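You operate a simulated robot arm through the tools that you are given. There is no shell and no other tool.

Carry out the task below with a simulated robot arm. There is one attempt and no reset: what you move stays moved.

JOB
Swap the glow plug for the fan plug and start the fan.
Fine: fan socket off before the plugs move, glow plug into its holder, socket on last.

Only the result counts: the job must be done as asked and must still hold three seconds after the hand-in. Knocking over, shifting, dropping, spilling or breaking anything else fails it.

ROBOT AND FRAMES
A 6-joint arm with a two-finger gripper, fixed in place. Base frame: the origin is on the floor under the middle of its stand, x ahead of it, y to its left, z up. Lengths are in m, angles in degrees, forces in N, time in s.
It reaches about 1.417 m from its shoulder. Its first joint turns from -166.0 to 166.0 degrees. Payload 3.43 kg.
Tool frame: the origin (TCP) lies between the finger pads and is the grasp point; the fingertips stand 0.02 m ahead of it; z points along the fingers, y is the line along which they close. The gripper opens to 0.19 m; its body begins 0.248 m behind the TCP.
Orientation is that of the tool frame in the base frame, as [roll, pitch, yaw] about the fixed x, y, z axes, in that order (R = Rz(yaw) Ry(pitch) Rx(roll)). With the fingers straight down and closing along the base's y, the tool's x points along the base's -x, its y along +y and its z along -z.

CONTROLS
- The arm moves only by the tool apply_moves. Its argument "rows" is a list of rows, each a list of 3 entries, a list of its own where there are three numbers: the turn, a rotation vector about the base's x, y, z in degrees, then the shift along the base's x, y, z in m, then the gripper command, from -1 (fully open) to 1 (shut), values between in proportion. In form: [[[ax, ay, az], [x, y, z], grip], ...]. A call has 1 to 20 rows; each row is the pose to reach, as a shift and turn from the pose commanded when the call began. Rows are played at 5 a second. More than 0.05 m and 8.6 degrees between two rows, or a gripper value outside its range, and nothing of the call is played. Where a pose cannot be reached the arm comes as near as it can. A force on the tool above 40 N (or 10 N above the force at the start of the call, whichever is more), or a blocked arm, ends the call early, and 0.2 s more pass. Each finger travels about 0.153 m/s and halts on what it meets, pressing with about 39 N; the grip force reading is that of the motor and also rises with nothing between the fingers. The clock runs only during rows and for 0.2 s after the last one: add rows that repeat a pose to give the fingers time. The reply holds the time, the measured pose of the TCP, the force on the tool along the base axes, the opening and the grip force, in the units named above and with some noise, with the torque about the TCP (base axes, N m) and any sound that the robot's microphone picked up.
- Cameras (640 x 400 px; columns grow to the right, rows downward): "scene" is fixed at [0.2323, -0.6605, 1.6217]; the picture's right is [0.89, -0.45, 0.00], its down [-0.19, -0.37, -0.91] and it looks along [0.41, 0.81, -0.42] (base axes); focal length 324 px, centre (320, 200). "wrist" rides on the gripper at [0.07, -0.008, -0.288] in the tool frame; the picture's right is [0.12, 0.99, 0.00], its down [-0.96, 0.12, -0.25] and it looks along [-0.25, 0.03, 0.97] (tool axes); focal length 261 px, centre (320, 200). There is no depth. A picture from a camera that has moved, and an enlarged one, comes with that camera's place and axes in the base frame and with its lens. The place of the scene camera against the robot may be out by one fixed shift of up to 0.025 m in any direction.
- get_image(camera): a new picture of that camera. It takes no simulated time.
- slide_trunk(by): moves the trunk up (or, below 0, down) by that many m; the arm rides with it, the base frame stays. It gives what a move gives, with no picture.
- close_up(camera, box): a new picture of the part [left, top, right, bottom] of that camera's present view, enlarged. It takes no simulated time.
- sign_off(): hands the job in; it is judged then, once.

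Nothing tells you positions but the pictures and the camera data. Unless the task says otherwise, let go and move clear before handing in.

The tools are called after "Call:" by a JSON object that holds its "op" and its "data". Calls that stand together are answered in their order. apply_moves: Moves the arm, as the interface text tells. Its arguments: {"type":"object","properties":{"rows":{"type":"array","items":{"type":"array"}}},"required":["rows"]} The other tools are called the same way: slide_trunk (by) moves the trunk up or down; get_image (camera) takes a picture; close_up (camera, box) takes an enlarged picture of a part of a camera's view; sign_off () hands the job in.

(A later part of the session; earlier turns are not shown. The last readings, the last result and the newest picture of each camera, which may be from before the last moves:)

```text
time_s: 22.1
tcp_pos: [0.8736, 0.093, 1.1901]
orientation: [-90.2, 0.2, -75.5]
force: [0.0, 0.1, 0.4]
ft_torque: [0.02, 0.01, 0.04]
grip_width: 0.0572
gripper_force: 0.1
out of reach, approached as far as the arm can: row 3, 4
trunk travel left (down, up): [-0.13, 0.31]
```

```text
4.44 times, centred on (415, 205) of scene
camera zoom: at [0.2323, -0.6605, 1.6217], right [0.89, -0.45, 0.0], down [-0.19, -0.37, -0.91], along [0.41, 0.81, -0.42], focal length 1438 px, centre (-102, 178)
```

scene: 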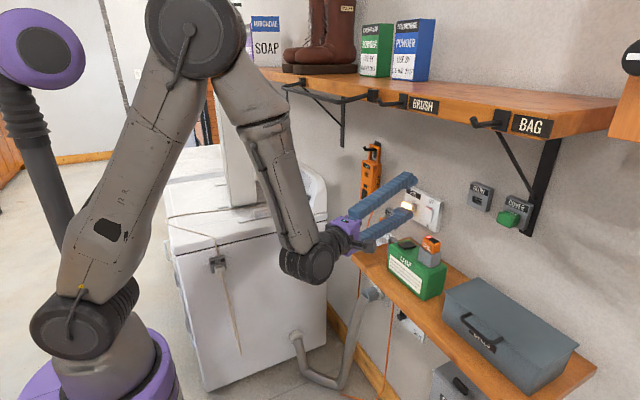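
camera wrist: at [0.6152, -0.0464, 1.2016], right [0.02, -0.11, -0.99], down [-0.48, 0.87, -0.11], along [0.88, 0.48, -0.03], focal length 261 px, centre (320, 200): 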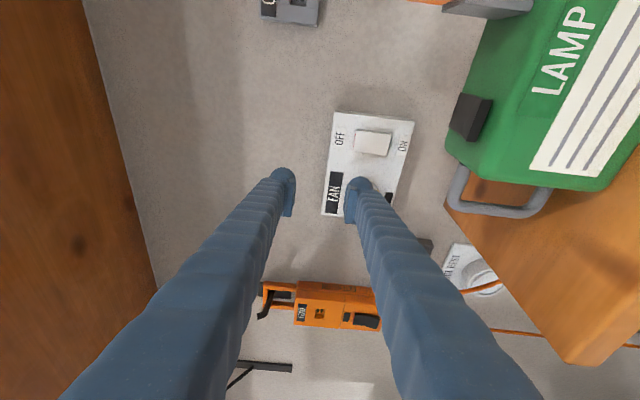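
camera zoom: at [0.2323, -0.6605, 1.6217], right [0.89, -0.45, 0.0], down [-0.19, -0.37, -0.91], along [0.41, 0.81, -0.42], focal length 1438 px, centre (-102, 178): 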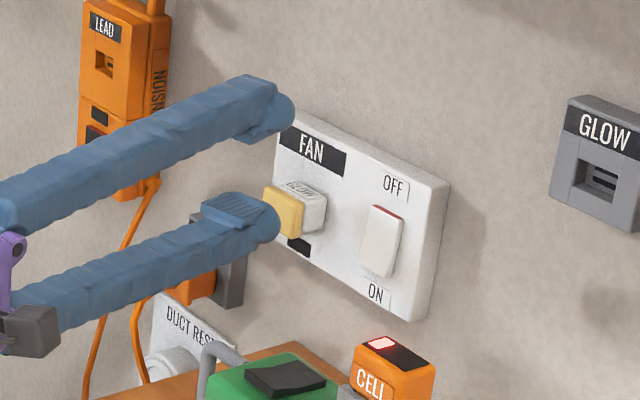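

Indicator is dark too, so the socket is off. The wrist roll limit stops me at about 14.5° yaw, so I use 18° and descend to a pre-grasp pose in front of the glow plug.

Call:
{"op": "apply_moves", "data": {"rows": [[[0, 0, 3.5], [0.0, 0.01, 0.0], 0.4], [[0, 0, 3.5], [0.01, 0.02, -0.03], 0.4], [[0, 0, 3.5], [0.015, 0.023, -0.055], 0.4], [[0, 0, 3.5], [0.016, 0.023, -0.0715], 0.4], [[0, 0, 3.5], [0.016, 0.023, -0.0715], 0.4]]}}

Call:
{"op": "get_image", "data": {"camera": "wrist"}}

Call:
{"op": "close_up", "data": {"camera": "wrist", "box": [260, 120, 420, 280]}}

Call:
{"op": "close_up", "data": {"camera": "scene", "box": [370, 160, 460, 250]}}

```text
time_s: 23.3
tcp_pos: [0.8942, 0.1169, 1.118]
orientation: [-90.3, 0.2, -72.0]
force: [0.0, 0.0, -0.4]
ft_torque: [-0.01, -0.01, 0.0]
grip_width: 0.0569
gripper_force: 0.1
trunk travel left (down, up): [-0.13, 0.31]
```

```text
taken
camera wrist: at [0.6432, -0.0376, 1.1299], right [0.03, -0.11, -0.99], down [-0.53, 0.84, -0.11], along [0.85, 0.53, -0.03], focal length 261 px, centre (320, 200)
```

wrist: 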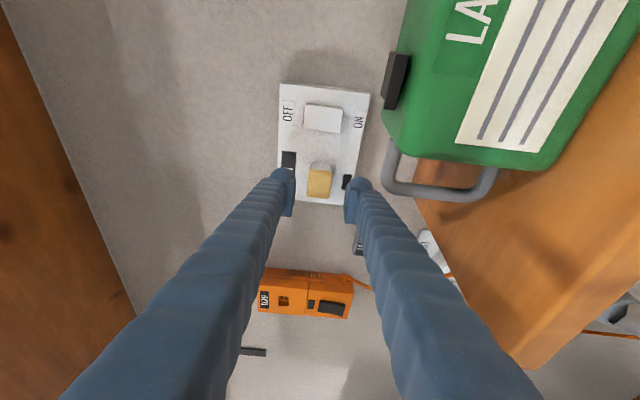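

```text
2.50 times, centred on (340, 200) of wrist
camera zoom: at [0.6432, -0.0376, 1.1299], right [0.03, -0.11, -0.99], down [-0.53, 0.84, -0.11], along [0.85, 0.53, -0.03], focal length 652 px, centre (270, 200)
```

zoom: 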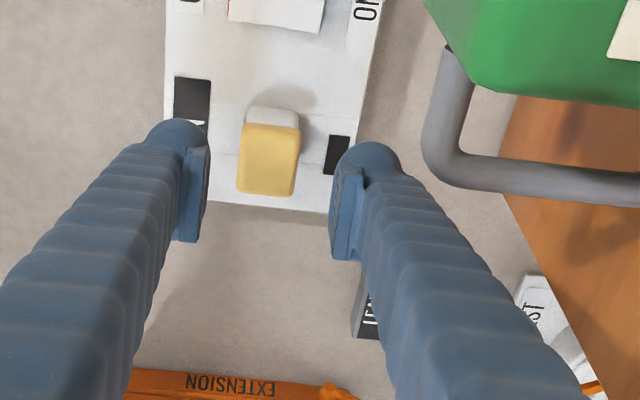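

```text
4.44 times, centred on (415, 205) of scene
camera zoom: at [0.2323, -0.6605, 1.6217], right [0.89, -0.45, 0.0], down [-0.19, -0.37, -0.91], along [0.41, 0.81, -0.42], focal length 1438 px, centre (-102, 178)
```

zoom: 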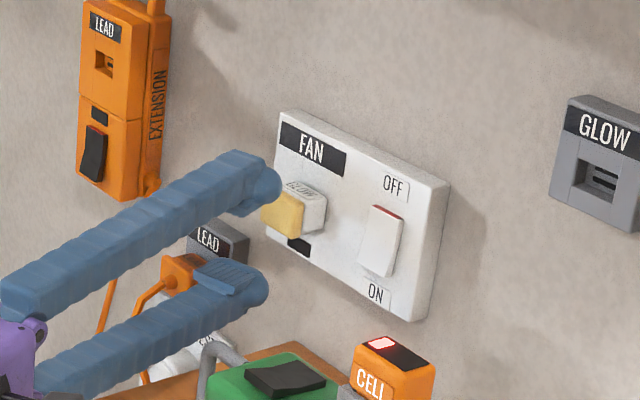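

The plug is nicely centred between the fingers. I advance so the pads straddle the plug's base, stopping short of the plate.

Call:
{"op": "apply_moves", "data": {"rows": [[[0, 0, 0], [0.015, 0.004, 0.0], 0.4], [[0, 0, 0], [0.03, 0.008, 0.0], 0.4], [[0, 0, 0], [0.045, 0.012, 0.0], 0.4], [[0, 0, 0], [0.058, 0.014, 0.0], 0.4], [[0, 0, 0], [0.058, 0.014, 0.0], 0.4]]}}

Call:
{"op": "close_up", "data": {"camera": "wrist", "box": [260, 120, 420, 280]}}

Call:
{"op": "close_up", "data": {"camera": "scene", "box": [370, 160, 460, 250]}}

```text
time_s: 24.5
tcp_pos: [0.9498, 0.1294, 1.1189]
orientation: [-90.2, 0.1, -72.0]
force: [-0.2, 0.0, -0.1]
ft_torque: [-0.04, -0.01, 0.0]
grip_width: 0.057
gripper_force: 0.1
trunk travel left (down, up): [-0.13, 0.31]
```

```text
2.50 times, centred on (340, 200) of wrist
camera zoom: at [0.6999, -0.0251, 1.1301], right [0.03, -0.11, -0.99], down [-0.53, 0.84, -0.11], along [0.84, 0.53, -0.03], focal length 652 px, centre (270, 200)
```

zoom: 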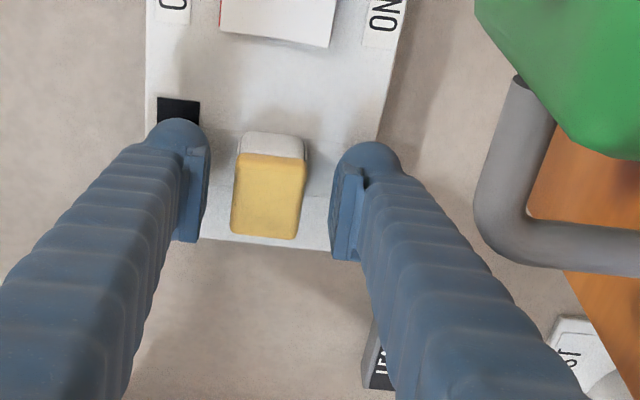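

```text
4.44 times, centred on (415, 205) of scene
camera zoom: at [0.2323, -0.6605, 1.6217], right [0.89, -0.45, 0.0], down [-0.19, -0.37, -0.91], along [0.41, 0.81, -0.42], focal length 1438 px, centre (-102, 178)
```

zoom: 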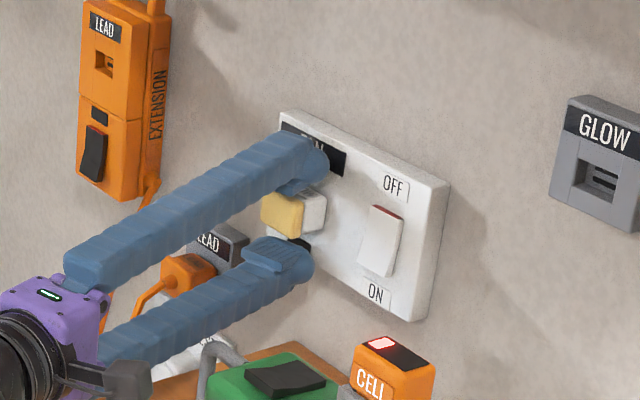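

The pads overlap mostly the yellow cap; I go 6 mm deeper to take the base too, then close.

Call:
{"op": "apply_moves", "data": {"rows": [[[0, 0, 0], [0.003, 0.001, 0.0], 0.4], [[0, 0, 0], [0.007, 0.002, 0.0], 0.4], [[0, 0, 0], [0.007, 0.002, 0.0], 0.5], [[0, 0, 0], [0.007, 0.002, 0.0], 0.7], [[0, 0, 0], [0.007, 0.002, 0.0], 0.8], [[0, 0, 0], [0.007, 0.002, 0.0], 1.0], [[0, 0, 0], [0.007, 0.002, 0.0], 1.0], [[0, 0, 0], [0.007, 0.002, 0.0], 1.0]]}}

Call:
{"op": "close_up", "data": {"camera": "wrist", "box": [260, 120, 420, 280]}}

Call:
{"op": "close_up", "data": {"camera": "scene", "box": [370, 160, 460, 250]}}

```text
time_s: 26.3
tcp_pos: [0.9562, 0.1318, 1.1199]
orientation: [-90.3, 0.1, -72.1]
force: [-7.1, -0.5, -0.1]
ft_torque: [0.0, -0.11, -0.04]
grip_width: 0.0284
gripper_force: 38.9
trunk travel left (down, up): [-0.13, 0.31]
```

```text
2.50 times, centred on (340, 200) of wrist
camera zoom: at [0.7058, -0.0235, 1.1305], right [0.03, -0.11, -0.99], down [-0.53, 0.84, -0.11], along [0.84, 0.53, -0.03], focal length 652 px, centre (270, 200)
```

zoom: 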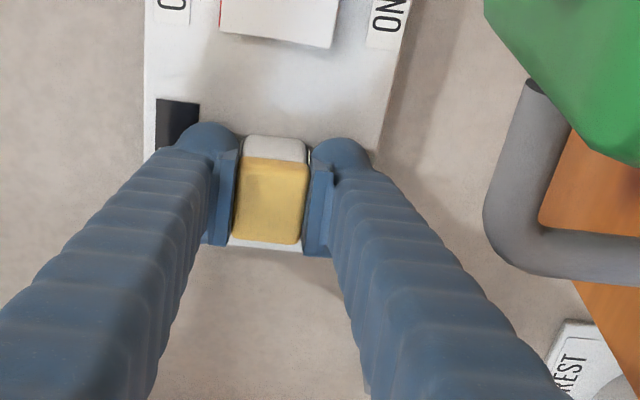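

```text
4.44 times, centred on (415, 205) of scene
camera zoom: at [0.2323, -0.6605, 1.6217], right [0.89, -0.45, 0.0], down [-0.19, -0.37, -0.91], along [0.41, 0.81, -0.42], focal length 1438 px, centre (-102, 178)
```

zoom: 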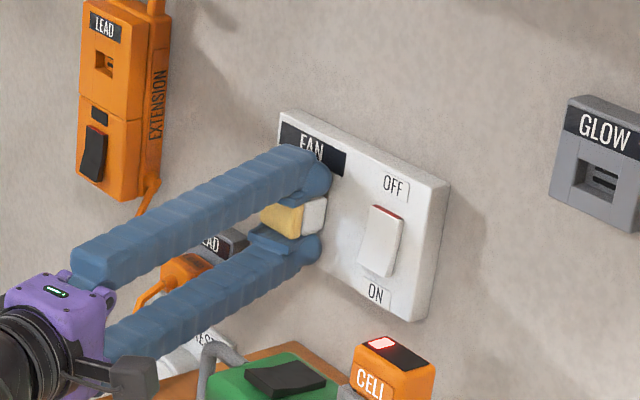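

Gripped firmly (28 mm wide). Now I pull the glow plug straight out along -x.

Call:
{"op": "apply_moves", "data": {"rows": [[[0, 0, 0], [-0.004, 0, 0], 1.0], [[0, 0, 0], [-0.008, 0, 0], 1.0], [[0, 0, 0], [-0.014, 0, 0], 1.0], [[0, 0, 0], [-0.02, 0, 0], 1.0], [[0, 0, 0], [-0.028, 0, 0], 1.0], [[0, 0, 0], [-0.036, 0, 0], 1.0], [[0, 0, 0], [-0.045, 0, 0], 1.0], [[0, 0, 0], [-0.055, 0, 0], 1.0]]}}

Call:
{"op": "get_image", "data": {"camera": "wrist"}}

Call:
{"op": "close_up", "data": {"camera": "scene", "box": [370, 160, 460, 250]}}

```text
time_s: 28.1
tcp_pos: [0.9004, 0.1318, 1.1194]
orientation: [-90.3, 0.1, -72.0]
force: [-0.4, 0.1, -0.4]
ft_torque: [0.01, 0.02, 0.0]
grip_width: 0.0285
gripper_force: 39.4
trunk travel left (down, up): [-0.13, 0.31]
```

```text
taken
camera wrist: at [0.6508, -0.0226, 1.13], right [0.03, -0.11, -0.99], down [-0.53, 0.84, -0.11], along [0.85, 0.53, -0.03], focal length 261 px, centre (320, 200)
```

wrist: 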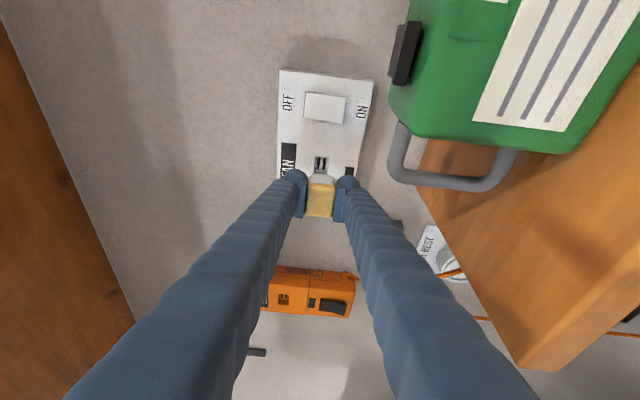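

```text
4.44 times, centred on (415, 205) of scene
camera zoom: at [0.2323, -0.6605, 1.6217], right [0.89, -0.45, 0.0], down [-0.19, -0.37, -0.91], along [0.41, 0.81, -0.42], focal length 1438 px, centre (-102, 178)
```

zoom: 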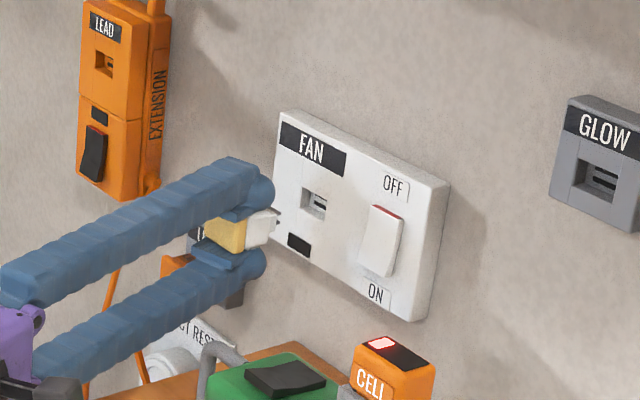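

The glow plug is out; the FAN socket is visible as a recess with slots. I move back and up toward the GLOW holder and measure both openings in the same view.

Call:
{"op": "apply_moves", "data": {"rows": [[[0, 0, 0], [-0.02, 0.0, 0.02], 1.0], [[0, 0, 0], [-0.03, -0.03, 0.045], 1.0], [[0, 0, 0], [-0.04, -0.065, 0.075], 1.0], [[0, 0, 0], [-0.04, -0.1, 0.1], 1.0], [[0, 0, 0], [-0.04, -0.13, 0.11], 1.0], [[0, 0, 0], [-0.04, -0.13, 0.11], 1.0]]}}

Call:
{"op": "get_image", "data": {"camera": "wrist"}}

Call:
{"op": "get_image", "data": {"camera": "scene"}}

```text
time_s: 29.5
tcp_pos: [0.8632, 0.0028, 1.2314]
orientation: [-90.2, 0.2, -72.0]
force: [-0.1, -0.7, -0.6]
ft_torque: [0.01, 0.0, 0.06]
grip_width: 0.0283
gripper_force: 39.3
trunk travel left (down, up): [-0.13, 0.31]
```

```text
taken
camera wrist: at [0.6115, -0.1527, 1.2427], right [0.03, -0.11, -0.99], down [-0.53, 0.84, -0.11], along [0.85, 0.53, -0.03], focal length 261 px, centre (320, 200)
```

wrist: 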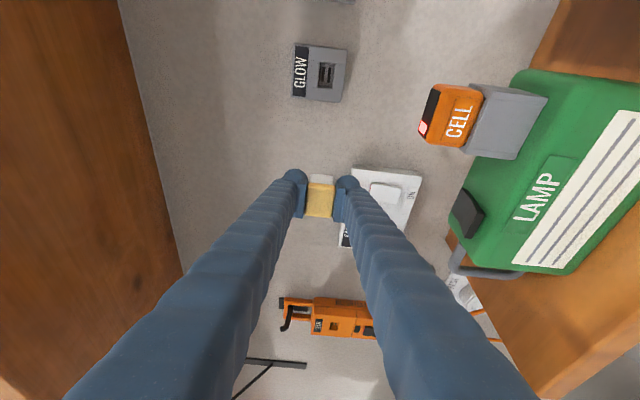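

```text
taken
```

scene: 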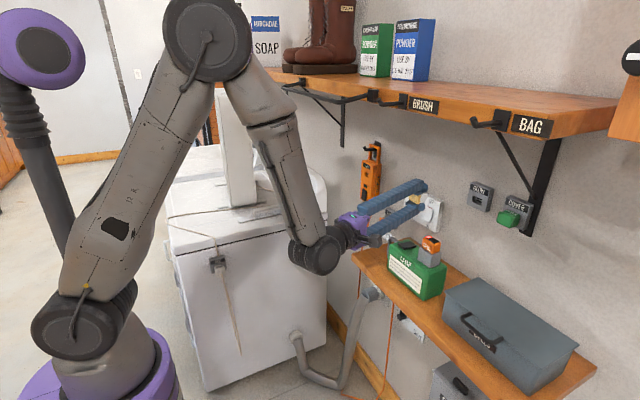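

Call:
{"op": "close_up", "data": {"camera": "wrist", "box": [270, 30, 370, 110]}}

Call:
{"op": "close_up", "data": {"camera": "scene", "box": [400, 160, 540, 250]}}

```text
5.00 times, centred on (320, 70) of wrist
camera zoom: at [0.6115, -0.1527, 1.2427], right [0.03, -0.11, -0.99], down [-0.53, 0.84, -0.11], along [0.85, 0.53, -0.03], focal length 1303 px, centre (320, 850)
```

zoom: 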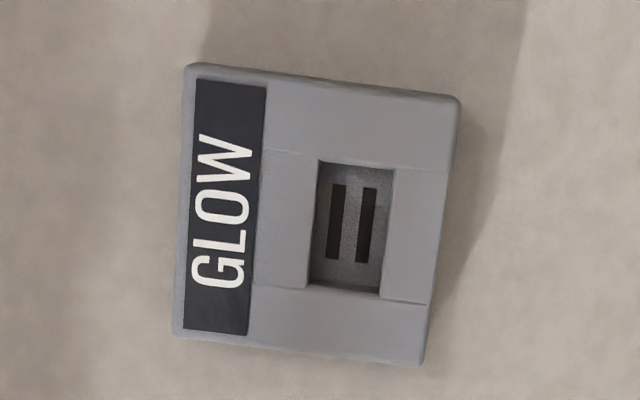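

```text
4.44 times, centred on (470, 205) of scene
camera zoom: at [0.2323, -0.6605, 1.6217], right [0.89, -0.45, 0.0], down [-0.19, -0.37, -0.91], along [0.41, 0.81, -0.42], focal length 1438 px, centre (-347, 178)
```

zoom: 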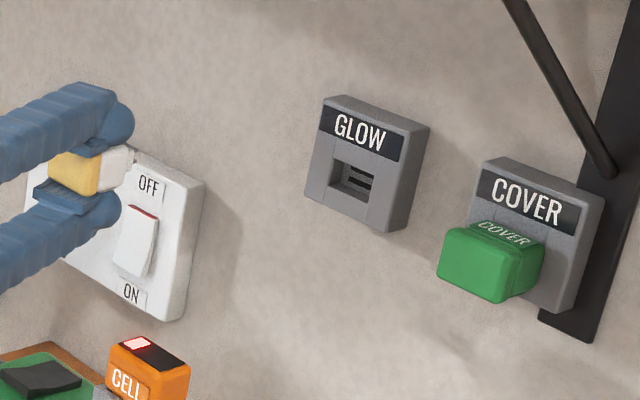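

The GLOW opening centre measures about (y −0.107, z 1.244). I line the plug up in front of it at the same standoff I had from the FAN socket, so I can compare the views.

Call:
{"op": "apply_moves", "data": {"rows": [[[0, 0, 0], [0.0, -0.03, 0.008], 1.0], [[0, 0, 0], [0.01, -0.065, 0.008], 1.0], [[0, 0, 0], [0.02, -0.095, 0.008], 1.0], [[0, 0, 0], [0.031, -0.108, 0.0083], 1.0], [[0, 0, 0], [0.031, -0.108, 0.0083], 1.0]]}}

Call:
{"op": "get_image", "data": {"camera": "wrist"}}

Call:
{"op": "close_up", "data": {"camera": "wrist", "box": [270, 120, 370, 220]}}

Call:
{"op": "close_up", "data": {"camera": "scene", "box": [430, 150, 540, 250]}}

```text
time_s: 30.7
tcp_pos: [0.8931, -0.1053, 1.2383]
orientation: [-90.3, 0.1, -72.1]
force: [0.1, 0.1, -0.6]
ft_torque: [0.0, -0.03, 0.02]
grip_width: 0.0283
gripper_force: 39.2
trunk travel left (down, up): [-0.13, 0.31]
```

```text
taken
camera wrist: at [0.6426, -0.2595, 1.2492], right [0.03, -0.11, -0.99], down [-0.53, 0.84, -0.11], along [0.84, 0.53, -0.03], focal length 261 px, centre (320, 200)
```

wrist: 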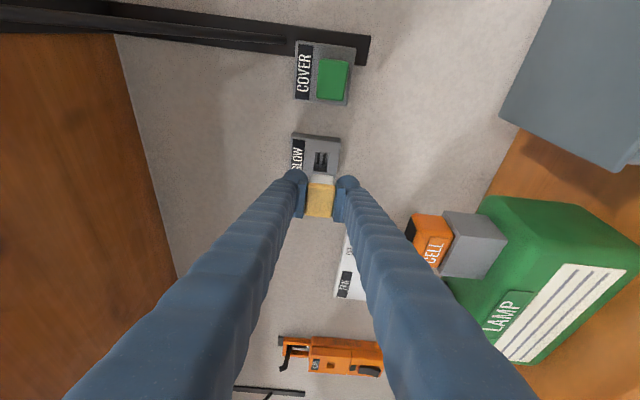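

```text
4.00 times, centred on (320, 170) of wrist
camera zoom: at [0.6426, -0.2595, 1.2492], right [0.03, -0.11, -0.99], down [-0.53, 0.84, -0.11], along [0.84, 0.53, -0.03], focal length 1043 px, centre (320, 320)
```

zoom: 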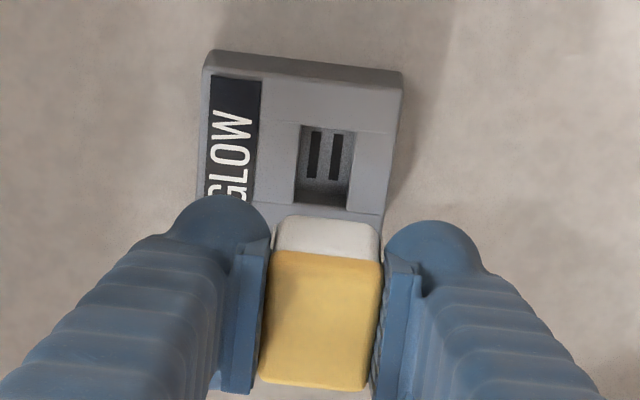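

```text
4.00 times, centred on (485, 200) of scene
camera zoom: at [0.2323, -0.6605, 1.6217], right [0.89, -0.45, 0.0], down [-0.19, -0.37, -0.91], along [0.41, 0.81, -0.42], focal length 1294 px, centre (-340, 200)
```

zoom: 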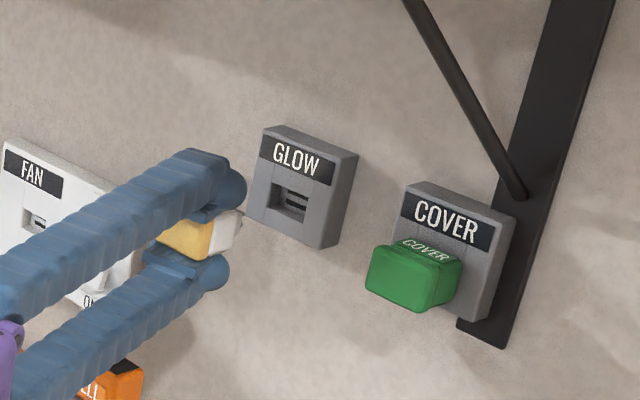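

The slot appears at virtually the same pixel as the FAN socket did, and its face is also at x≈0.985, so alignment is good. I advance in small steps toward insertion, watching force.

Call:
{"op": "apply_moves", "data": {"rows": [[[0, 0, 0], [0.01, 0.0007, 0.0005], 1.0], [[0, 0, 0], [0.02, 0.0007, 0.0005], 1.0], [[0, 0, 0], [0.028, 0.0007, 0.0005], 1.0], [[0, 0, 0], [0.028, 0.0007, 0.0005], 1.0]]}}

Call:
{"op": "close_up", "data": {"camera": "wrist", "box": [270, 120, 370, 220]}}

Call:
{"op": "close_up", "data": {"camera": "scene", "box": [450, 170, 510, 220]}}

```text
time_s: 31.7
tcp_pos: [0.9214, -0.1064, 1.2386]
orientation: [-90.4, 0.1, -72.1]
force: [-0.8, 0.1, -0.7]
ft_torque: [-0.02, 0.0, 0.01]
grip_width: 0.0286
gripper_force: 39.6
trunk travel left (down, up): [-0.13, 0.31]
```

```text
4.00 times, centred on (320, 170) of wrist
camera zoom: at [0.6709, -0.2604, 1.2499], right [0.03, -0.11, -0.99], down [-0.53, 0.84, -0.11], along [0.85, 0.53, -0.03], focal length 1043 px, centre (320, 320)
```

zoom: 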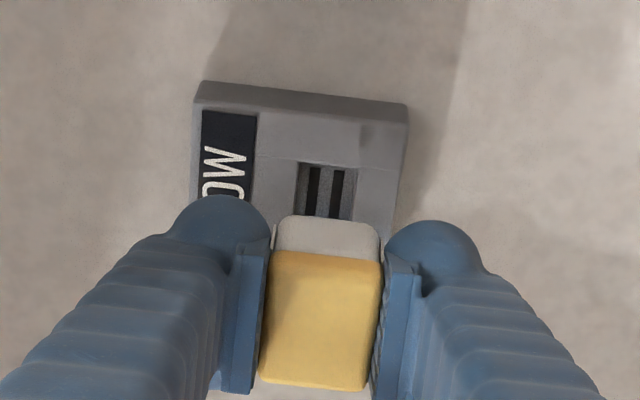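

```text
8.00 times, centred on (480, 195) of scene
camera zoom: at [0.2323, -0.6605, 1.6217], right [0.89, -0.45, 0.0], down [-0.19, -0.37, -0.91], along [0.41, 0.81, -0.42], focal length 2589 px, centre (-960, 240)
```

zoom: 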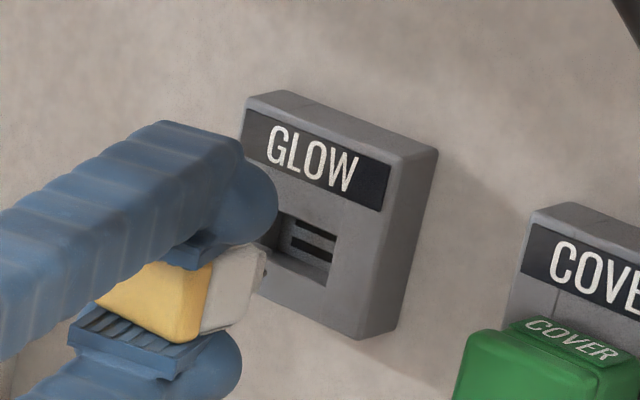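

Pins are just about to enter. I continue forward in small steps.

Call:
{"op": "apply_moves", "data": {"rows": [[[0, 0, 0], [0.004, 0.0005, 0.0], 1.0], [[0, 0, 0], [0.008, 0.001, 0.0], 1.0], [[0, 0, 0], [0.012, 0.001, 0.0], 1.0], [[0, 0, 0], [0.016, 0.001, 0.0], 1.0], [[0, 0, 0], [0.018, 0.001, 0.0], 1.0]]}}

Call:
{"op": "close_up", "data": {"camera": "wrist", "box": [270, 120, 370, 220]}}

Call:
{"op": "close_up", "data": {"camera": "scene", "box": [450, 170, 510, 220]}}

```text
time_s: 32.9
tcp_pos: [0.9392, -0.1042, 1.2392]
orientation: [-90.3, 0.2, -72.1]
force: [-2.5, 0.0, -0.4]
ft_torque: [-0.02, -0.01, 0.02]
grip_width: 0.0284
gripper_force: 39.1
trunk travel left (down, up): [-0.13, 0.31]
```

```text
4.00 times, centred on (320, 170) of wrist
camera zoom: at [0.6879, -0.2586, 1.2495], right [0.03, -0.11, -0.99], down [-0.53, 0.84, -0.11], along [0.84, 0.53, -0.03], focal length 1043 px, centre (320, 320)
```

zoom: 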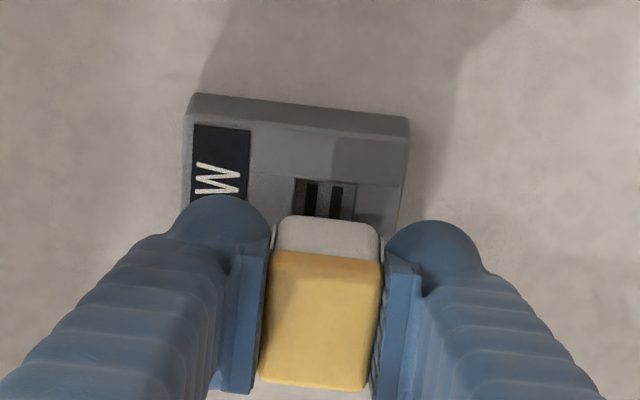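

```text
8.00 times, centred on (480, 195) of scene
camera zoom: at [0.2323, -0.6605, 1.6217], right [0.89, -0.45, 0.0], down [-0.19, -0.37, -0.91], along [0.41, 0.81, -0.42], focal length 2589 px, centre (-960, 240)
```

zoom: 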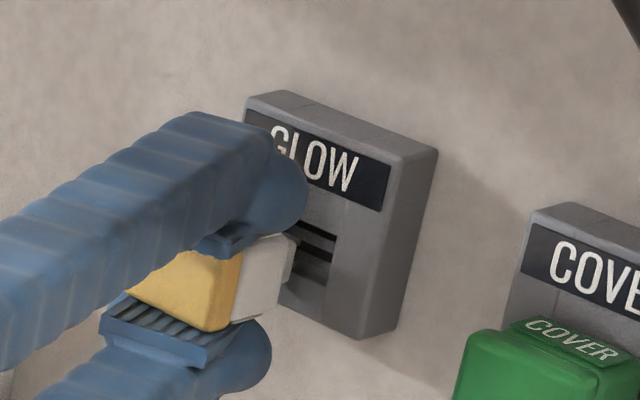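

Call:
{"op": "apply_moves", "data": {"rows": [[[0, 0, 0], [0.003, 0.0, 0.0], 1.0], [[0, 0, 0], [0.006, 0.0, 0.0], 1.0], [[0, 0, 0], [0.009, 0.0, 0.0], 1.0], [[0, 0, 0], [0.009, 0.0, 0.0], 1.0]]}}

Call:
{"op": "close_up", "data": {"camera": "wrist", "box": [270, 120, 370, 220]}}

Call:
{"op": "close_up", "data": {"camera": "scene", "box": [450, 170, 510, 220]}}

```text
time_s: 33.9
tcp_pos: [0.9448, -0.103, 1.2391]
orientation: [-90.3, 0.3, -71.9]
force: [-31.7, -2.5, -8.1]
ft_torque: [-0.04, 0.22, 0.2]
grip_width: 0.0284
gripper_force: 39.1
trunk travel left (down, up): [-0.13, 0.31]
```

```text
4.00 times, centred on (320, 170) of wrist
camera zoom: at [0.6947, -0.2585, 1.2499], right [0.03, -0.11, -0.99], down [-0.53, 0.84, -0.11], along [0.85, 0.53, -0.03], focal length 1043 px, centre (320, 320)
```

zoom: 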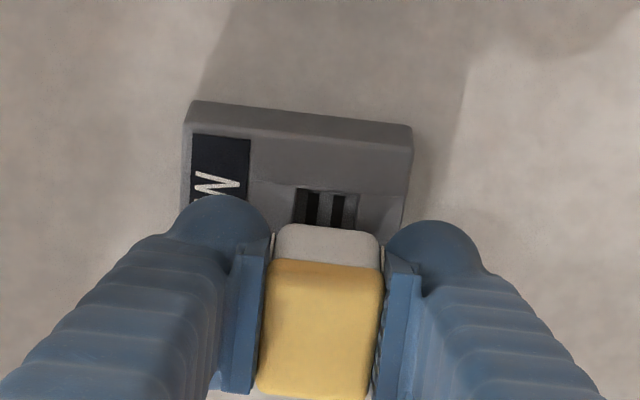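

```text
8.00 times, centred on (480, 195) of scene
camera zoom: at [0.2323, -0.6605, 1.6217], right [0.89, -0.45, 0.0], down [-0.19, -0.37, -0.91], along [0.41, 0.81, -0.42], focal length 2589 px, centre (-960, 240)
```

zoom: 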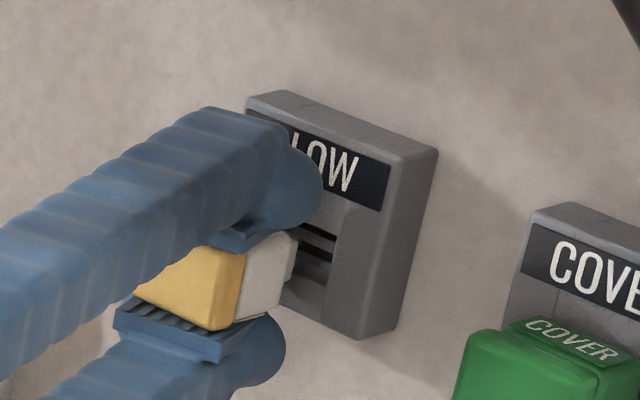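

The plug met resistance about 14 mm short of seating and slid slightly in the grip, so the pins aren't lined up with the slots. I back off to the earlier standoff and compare precisely in zoomed views.

Call:
{"op": "apply_moves", "data": {"rows": [[[0, 0, 0], [-0.01, 0.0, 0.0], 1.0], [[0, 0, 0], [-0.03, 0.0, 0.0], 1.0], [[0, 0, 0], [-0.0517, -0.0015, 0.0], 1.0], [[0, 0, 0], [-0.0517, -0.0015, 0.0], 1.0]]}}

Call:
{"op": "close_up", "data": {"camera": "wrist", "box": [295, 135, 345, 185]}}

Call:
{"op": "close_up", "data": {"camera": "scene", "box": [445, 170, 505, 220]}}

Call:
{"op": "close_up", "data": {"camera": "wrist", "box": [270, 120, 370, 220]}}

```text
time_s: 34.9
tcp_pos: [0.895, -0.1045, 1.2388]
orientation: [-90.3, 0.1, -72.1]
force: [-0.2, -0.1, -0.6]
ft_torque: [0.0, -0.02, 0.0]
grip_width: 0.0285
gripper_force: 39.1
trunk travel left (down, up): [-0.13, 0.31]
```

```text
8.00 times, centred on (320, 160) of wrist
camera zoom: at [0.6459, -0.2594, 1.2493], right [0.03, -0.11, -0.99], down [-0.53, 0.84, -0.11], along [0.84, 0.53, -0.03], focal length 2085 px, centre (320, 520)
```

zoom: 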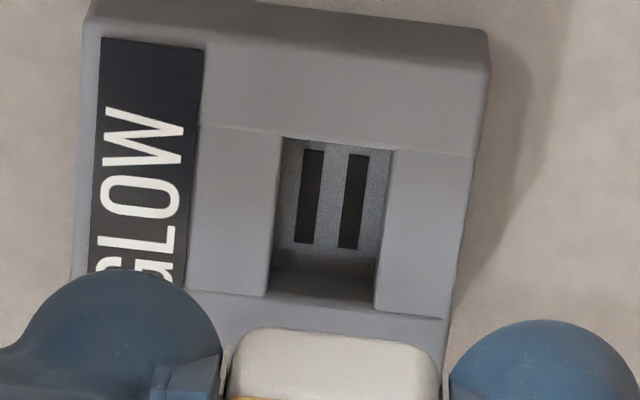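

```text
8.00 times, centred on (475, 195) of scene
camera zoom: at [0.2323, -0.6605, 1.6217], right [0.89, -0.45, 0.0], down [-0.19, -0.37, -0.91], along [0.41, 0.81, -0.42], focal length 2589 px, centre (-920, 240)
```

zoom: 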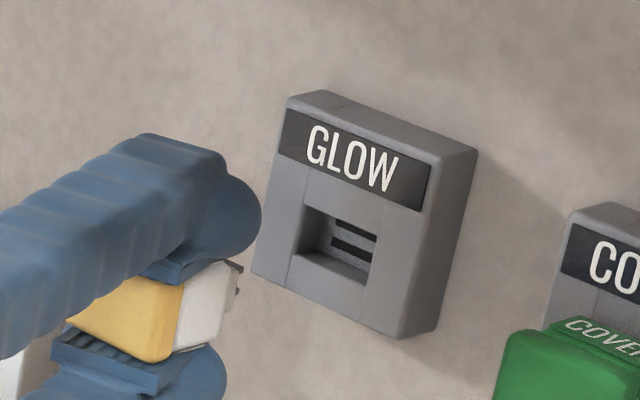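

```text
4.00 times, centred on (320, 170) of wrist
camera zoom: at [0.6459, -0.2594, 1.2493], right [0.03, -0.11, -0.99], down [-0.53, 0.84, -0.11], along [0.84, 0.53, -0.03], focal length 1043 px, centre (320, 320)
```

zoom: 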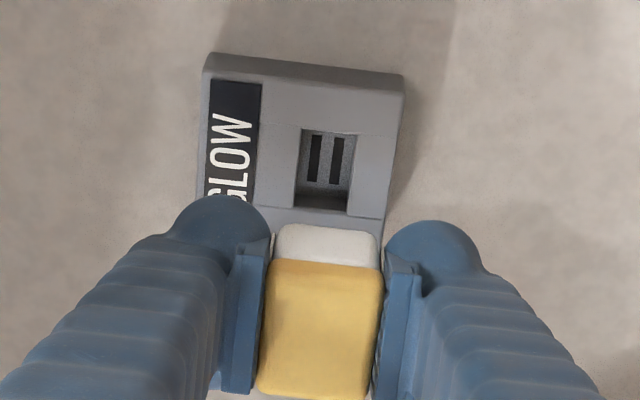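

I need finer measurements: very tight zooms on the plug's pins and the slot in the scene view.

Call:
{"op": "close_up", "data": {"camera": "scene", "box": [455, 185, 485, 210]}}

Call:
{"op": "close_up", "data": {"camera": "scene", "box": [465, 180, 495, 205]}}

```text
16.00 times, centred on (470, 198) of scene
camera zoom: at [0.2323, -0.6605, 1.6217], right [0.89, -0.45, 0.0], down [-0.19, -0.37, -0.91], along [0.41, 0.81, -0.42], focal length 5177 px, centre (-2080, 240)
```

zoom: 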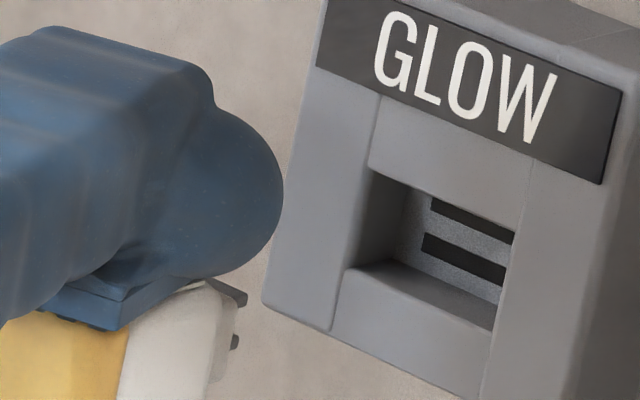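

```text
16.00 times, centred on (480, 192) of scene
camera zoom: at [0.2323, -0.6605, 1.6217], right [0.89, -0.45, 0.0], down [-0.19, -0.37, -0.91], along [0.41, 0.81, -0.42], focal length 5177 px, centre (-2240, 320)
```

zoom: 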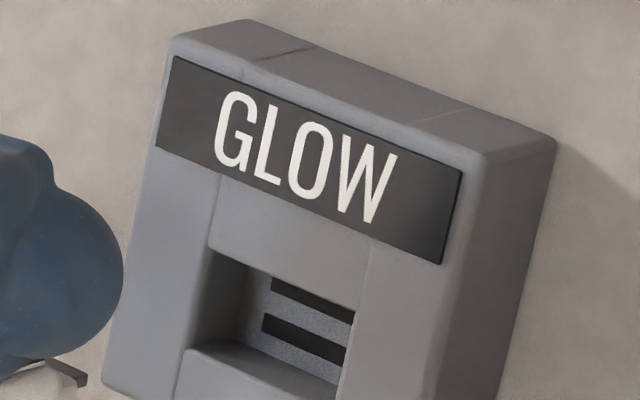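

The scene view shows the two horizontal blades sitting several millimetres too far left (+y) relative to the slots. I shift about 5.5 mm right and 1 mm up, and re-check at higher zoom before pushing.

Call:
{"op": "apply_moves", "data": {"rows": [[[0, 0, 0], [0.0, -0.0055, 0.001], 1.0], [[0, 0, 0], [0.015, -0.0055, 0.001], 1.0], [[0, 0, 0], [0.03, -0.0055, 0.001], 1.0], [[0, 0, 0], [0.03, -0.0055, 0.001], 1.0]]}}

Call:
{"op": "close_up", "data": {"camera": "scene", "box": [465, 183, 495, 208]}}

Call:
{"op": "close_up", "data": {"camera": "wrist", "box": [295, 145, 345, 195]}}

```text
time_s: 35.9
tcp_pos: [0.9266, -0.1099, 1.2388]
orientation: [-90.2, 0.1, -72.0]
force: [-0.7, 0.9, 0.2]
ft_torque: [0.0, 0.04, -0.01]
grip_width: 0.0284
gripper_force: 38.9
trunk travel left (down, up): [-0.13, 0.31]
```

```text
16.00 times, centred on (480, 196) of scene
camera zoom: at [0.2323, -0.6605, 1.6217], right [0.89, -0.45, 0.0], down [-0.19, -0.37, -0.91], along [0.41, 0.81, -0.42], focal length 5177 px, centre (-2240, 272)
```

zoom: 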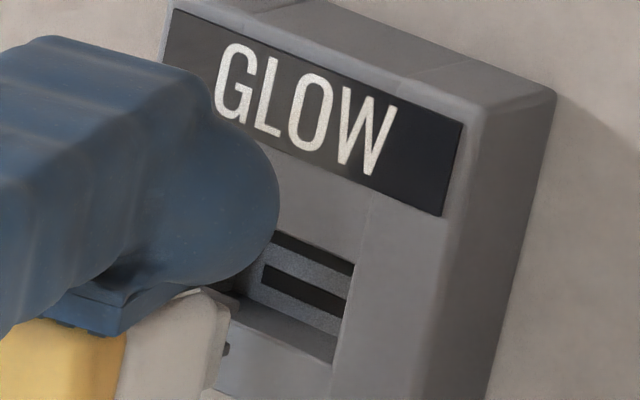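

```text
8.00 times, centred on (320, 170) of wrist
camera zoom: at [0.6761, -0.2646, 1.25], right [0.03, -0.11, -0.99], down [-0.53, 0.84, -0.11], along [0.85, 0.53, -0.03], focal length 2085 px, centre (320, 440)
```

zoom: 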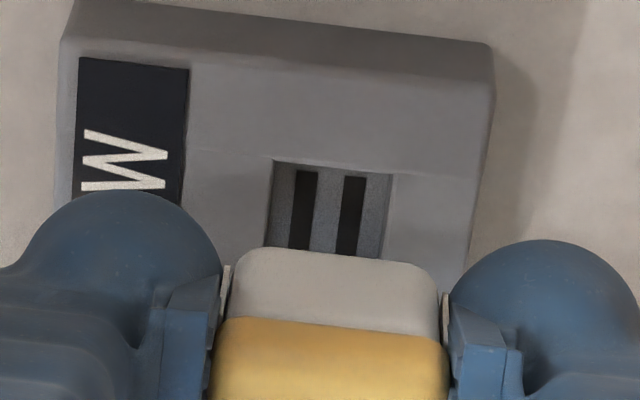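

To get the exact plug-to-slot relation, I'll go back in front of the empty FAN socket (where the plug came straight out) and record where its slots appear, then match that at the GLOW holder.

Call:
{"op": "apply_moves", "data": {"rows": [[[0, 0, 0], [-0.03, 0, 0], 1.0], [[0, 0, 0], [-0.06, 0.02, 0], 1.0], [[0, 0, 0], [-0.064, 0.06, -0.003], 1.0], [[0, 0, 0], [-0.064, 0.1, -0.01], 1.0], [[0, 0, 0], [-0.064, 0.13, -0.025], 1.0], [[0, 0, 0], [-0.064, 0.16, -0.05], 1.0], [[0, 0, 0], [-0.064, 0.19, -0.075], 1.0], [[0, 0, 0], [-0.06, 0.22, -0.1], 1.0], [[0, 0, 0], [-0.05, 0.2424, -0.1199], 1.0], [[0, 0, 0], [-0.026, 0.2424, -0.1199], 1.0], [[0, 0, 0], [-0.026, 0.2424, -0.1199], 1.0]]}}

Call:
{"op": "close_up", "data": {"camera": "wrist", "box": [295, 135, 345, 185]}}

Call:
{"op": "close_up", "data": {"camera": "scene", "box": [410, 185, 450, 215]}}

Call:
{"op": "close_up", "data": {"camera": "wrist", "box": [270, 120, 370, 220]}}

```text
time_s: 38.3
tcp_pos: [0.8998, 0.1314, 1.1194]
orientation: [-90.2, 0.2, -72.0]
force: [-0.5, -0.1, -0.5]
ft_torque: [0.02, 0.03, 0.05]
grip_width: 0.0285
gripper_force: 39.3
trunk travel left (down, up): [-0.13, 0.31]
```

```text
8.00 times, centred on (320, 160) of wrist
camera zoom: at [0.6492, -0.0236, 1.1306], right [0.03, -0.11, -0.99], down [-0.53, 0.84, -0.11], along [0.85, 0.53, -0.03], focal length 2085 px, centre (320, 520)
```

zoom: 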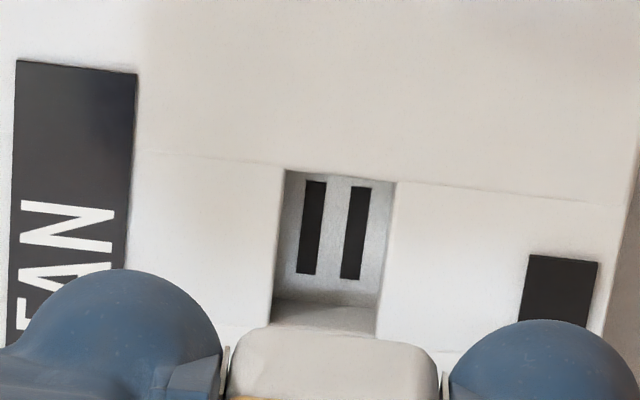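

```text
13.33 times, centred on (430, 200) of scene
camera zoom: at [0.2323, -0.6605, 1.6217], right [0.89, -0.45, 0.0], down [-0.19, -0.37, -0.91], along [0.41, 0.81, -0.42], focal length 4314 px, centre (-1147, 200)
```

zoom: 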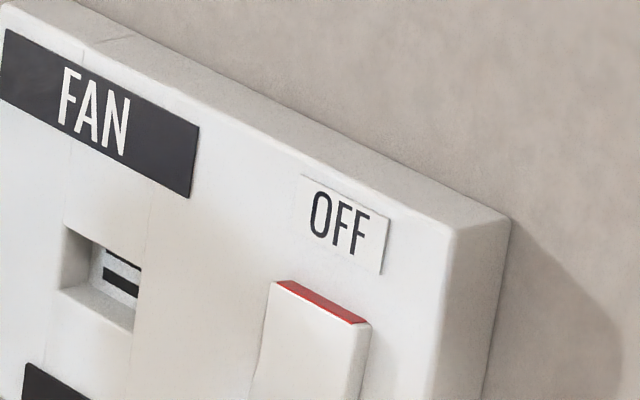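

```text
4.00 times, centred on (320, 170) of wrist
camera zoom: at [0.6492, -0.0236, 1.1306], right [0.03, -0.11, -0.99], down [-0.53, 0.84, -0.11], along [0.85, 0.53, -0.03], focal length 1043 px, centre (320, 320)
```

zoom: 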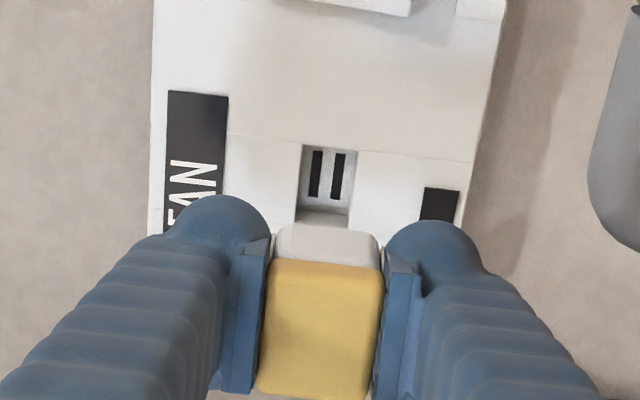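

Now I have the exact reference: at the FAN socket the slot pair sits at pixel (333, 230) in this 8× view; at GLOW it was about 5 mm off sideways. I return to the GLOW holder with the corrected offset and verify.

Call:
{"op": "apply_moves", "data": {"rows": [[[0, 0, 0], [-0.024, 0, 0], 1.0], [[0, 0, 0], [-0.034, -0.022, 0.02], 1.0], [[0, 0, 0], [-0.038, -0.052, 0.045], 1.0], [[0, 0, 0], [-0.038, -0.082, 0.07], 1.0], [[0, 0, 0], [-0.038, -0.112, 0.095], 1.0], [[0, 0, 0], [-0.038, -0.145, 0.11], 1.0], [[0, 0, 0], [-0.038, -0.185, 0.117], 1.0], [[0, 0, 0], [-0.036, -0.22, 0.1194], 1.0], [[0, 0, 0], [-0.02, -0.2419, 0.1194], 1.0], [[0, 0, 0], [-0.001, -0.2419, 0.1194], 1.0], [[0, 0, 0], [-0.001, -0.2419, 0.1194], 1.0]]}}

Call:
{"op": "close_up", "data": {"camera": "wrist", "box": [295, 135, 345, 185]}}

Call:
{"op": "close_up", "data": {"camera": "scene", "box": [455, 185, 485, 210]}}

```text
time_s: 40.7
tcp_pos: [0.8999, -0.1092, 1.2375]
orientation: [-90.2, 0.1, -72.0]
force: [0.6, -0.2, -0.5]
ft_torque: [-0.01, 0.05, -0.03]
grip_width: 0.0285
gripper_force: 39.0
trunk travel left (down, up): [-0.13, 0.31]
```

```text
8.00 times, centred on (320, 160) of wrist
camera zoom: at [0.6495, -0.2643, 1.2494], right [0.03, -0.11, -0.99], down [-0.53, 0.84, -0.11], along [0.84, 0.53, -0.03], focal length 2085 px, centre (320, 520)
```

zoom: 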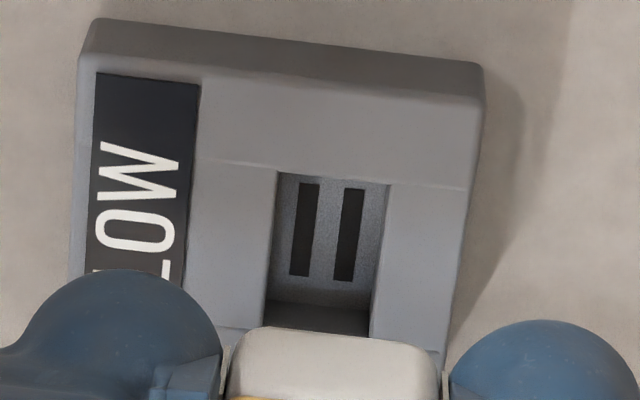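

```text
16.00 times, centred on (470, 198) of scene
camera zoom: at [0.2323, -0.6605, 1.6217], right [0.89, -0.45, 0.0], down [-0.19, -0.37, -0.91], along [0.41, 0.81, -0.42], focal length 5177 px, centre (-2080, 240)
```

zoom: 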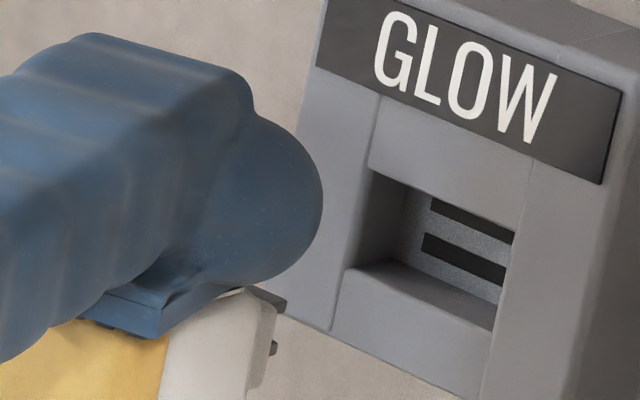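

Row matches; the column is ~6 px low, meaning I need to go about 1 mm higher. I correct and check again.

Call:
{"op": "apply_moves", "data": {"rows": [[[0, 0, 0], [0.0, 0.0004, 0.0012], 1.0], [[0, 0, 0], [0.0, 0.0004, 0.0012], 1.0], [[0, 0, 0], [0.0, 0.0004, 0.0012], 1.0]]}}

Call:
{"op": "close_up", "data": {"camera": "wrist", "box": [295, 135, 345, 185]}}

```text
time_s: 41.5
tcp_pos: [0.8999, -0.1099, 1.2391]
orientation: [-90.4, 0.1, -72.0]
force: [0.4, -0.1, -0.8]
ft_torque: [0.01, -0.02, 0.0]
grip_width: 0.0284
gripper_force: 39.1
trunk travel left (down, up): [-0.13, 0.31]
```

```text
8.00 times, centred on (320, 160) of wrist
camera zoom: at [0.6491, -0.2644, 1.2503], right [0.03, -0.11, -0.99], down [-0.53, 0.84, -0.11], along [0.85, 0.53, -0.03], focal length 2085 px, centre (320, 520)
```

zoom: 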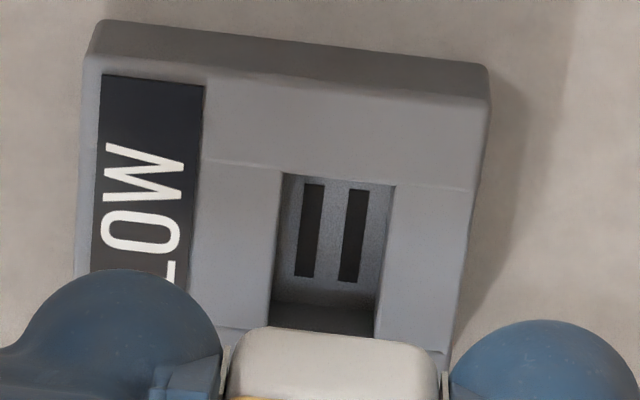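

Aligned to within about half a millimetre. Pushing in slowly.

Call:
{"op": "apply_moves", "data": {"rows": [[[0, 0, 0], [0.012, 0.0004, 0.0], 1.0], [[0, 0, 0], [0.024, 0.0004, 0.0], 1.0], [[0, 0, 0], [0.034, 0.0004, 0.0], 1.0], [[0, 0, 0], [0.04, 0.0004, 0.0], 1.0], [[0, 0, 0], [0.044, 0.0004, 0.0], 1.0], [[0, 0, 0], [0.048, 0.0004, 0.0], 1.0]]}}

Call:
{"op": "close_up", "data": {"camera": "scene", "box": [455, 175, 505, 215]}}

Call:
{"op": "close_up", "data": {"camera": "wrist", "box": [270, 120, 370, 220]}}

```text
time_s: 42.9
tcp_pos: [0.9471, -0.1097, 1.2395]
orientation: [-90.2, 0.3, -72.0]
force: [0.2, 0.1, 0.6]
ft_torque: [0.0, 0.01, 0.01]
grip_width: 0.0284
gripper_force: 39.2
trunk travel left (down, up): [-0.13, 0.31]
```

```text
10.00 times, centred on (480, 195) of scene
camera zoom: at [0.2323, -0.6605, 1.6217], right [0.89, -0.45, 0.0], down [-0.19, -0.37, -0.91], along [0.41, 0.81, -0.42], focal length 3236 px, centre (-1280, 250)
```

zoom: 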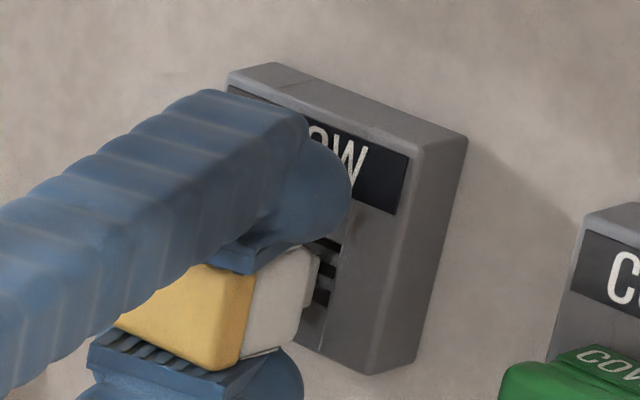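

```text
4.00 times, centred on (320, 170) of wrist
camera zoom: at [0.6972, -0.2651, 1.2502], right [0.03, -0.11, -0.99], down [-0.53, 0.84, -0.11], along [0.85, 0.53, -0.03], focal length 1043 px, centre (320, 320)
```

zoom: 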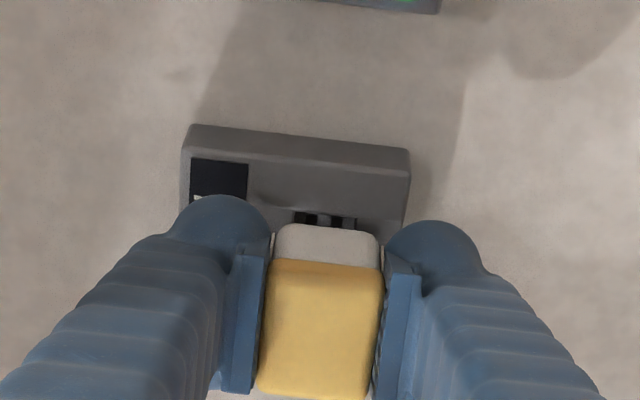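

No resistance now, and the blades are within the recess. I keep pushing to seat it.

Call:
{"op": "apply_moves", "data": {"rows": [[[0, 0, 0], [0.003, 0.0, 0.0], 1.0], [[0, 0, 0], [0.006, 0.0, 0.0], 1.0], [[0, 0, 0], [0.009, 0.0, 0.0], 1.0], [[0, 0, 0], [0.011, 0.0, 0.0], 1.0]]}}

Call:
{"op": "close_up", "data": {"camera": "scene", "box": [455, 175, 505, 215]}}

Call:
{"op": "close_up", "data": {"camera": "wrist", "box": [270, 120, 370, 220]}}

```text
time_s: 43.9
tcp_pos: [0.9564, -0.1095, 1.2392]
orientation: [-90.3, 0.2, -72.0]
force: [-13.2, -0.2, -5.7]
ft_torque: [0.04, -0.19, -0.13]
grip_width: 0.0286
gripper_force: 38.9
trunk travel left (down, up): [-0.13, 0.31]
```

```text
10.00 times, centred on (480, 195) of scene
camera zoom: at [0.2323, -0.6605, 1.6217], right [0.89, -0.45, 0.0], down [-0.19, -0.37, -0.91], along [0.41, 0.81, -0.42], focal length 3236 px, centre (-1280, 250)
```

zoom: 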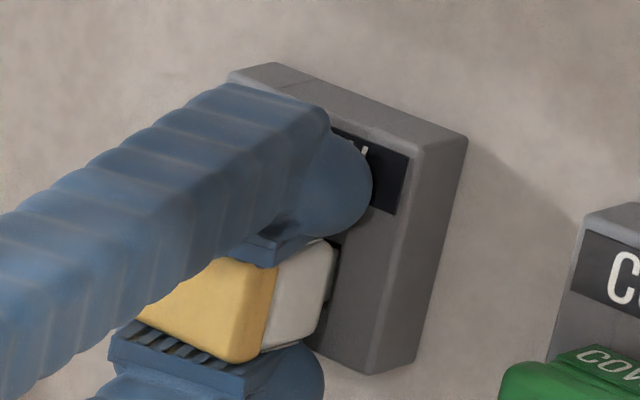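

```text
4.00 times, centred on (320, 170) of wrist
camera zoom: at [0.7059, -0.2647, 1.2506], right [0.03, -0.11, -0.99], down [-0.53, 0.84, -0.11], along [0.85, 0.53, -0.04], focal length 1043 px, centre (320, 320)
```

zoom: 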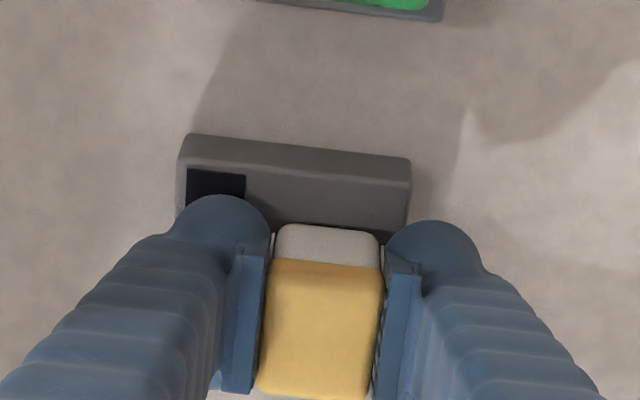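

Now feeling insertion resistance (13 N). A few more millimetres to seat.

Call:
{"op": "apply_moves", "data": {"rows": [[[0, 0, 0], [0.002, 0.0, 0.0], 1.0], [[0, 0, 0], [0.004, 0.0, 0.0], 1.0]]}}

Call:
{"op": "close_up", "data": {"camera": "scene", "box": [465, 180, 495, 205]}}

Call:
{"op": "close_up", "data": {"camera": "wrist", "box": [270, 120, 370, 220]}}

```text
time_s: 44.5
tcp_pos: [0.9562, -0.11, 1.2391]
orientation: [-90.5, 0.1, -71.9]
force: [-24.8, -1.7, -0.1]
ft_torque: [-0.03, -0.66, -0.25]
grip_width: 0.0283
gripper_force: 38.8
trunk travel left (down, up): [-0.13, 0.31]
stopped in row 2: the force on the tool passed its limit at 44 N (the readings are from after the stop); the commanded pose is now the measured one
```

```text
16.00 times, centred on (480, 192) of scene
camera zoom: at [0.2323, -0.6605, 1.6217], right [0.89, -0.45, 0.0], down [-0.19, -0.37, -0.91], along [0.41, 0.81, -0.42], focal length 5177 px, centre (-2240, 320)
```

zoom: 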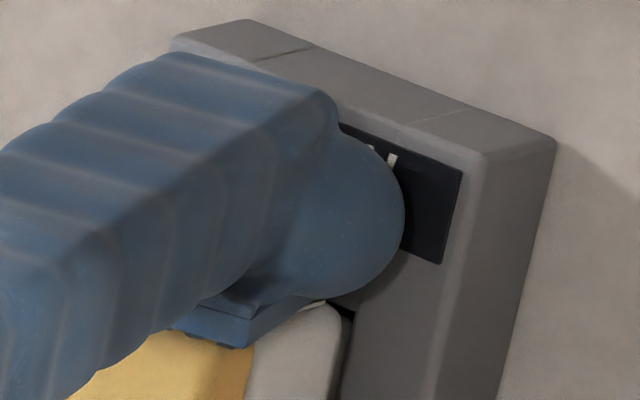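

```text
4.00 times, centred on (320, 170) of wrist
camera zoom: at [0.7062, -0.2648, 1.2512], right [0.03, -0.11, -0.99], down [-0.53, 0.84, -0.11], along [0.84, 0.53, -0.04], focal length 1043 px, centre (320, 320)
```

zoom: 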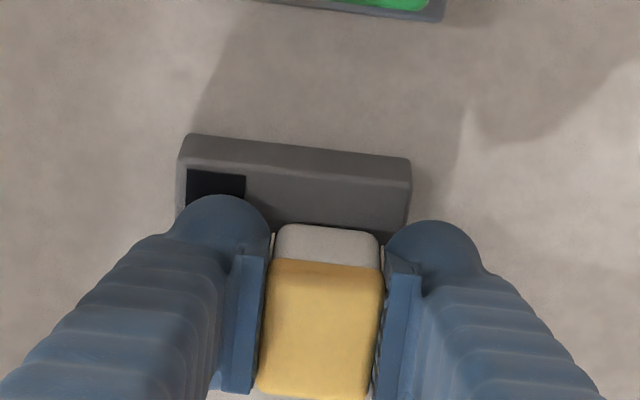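

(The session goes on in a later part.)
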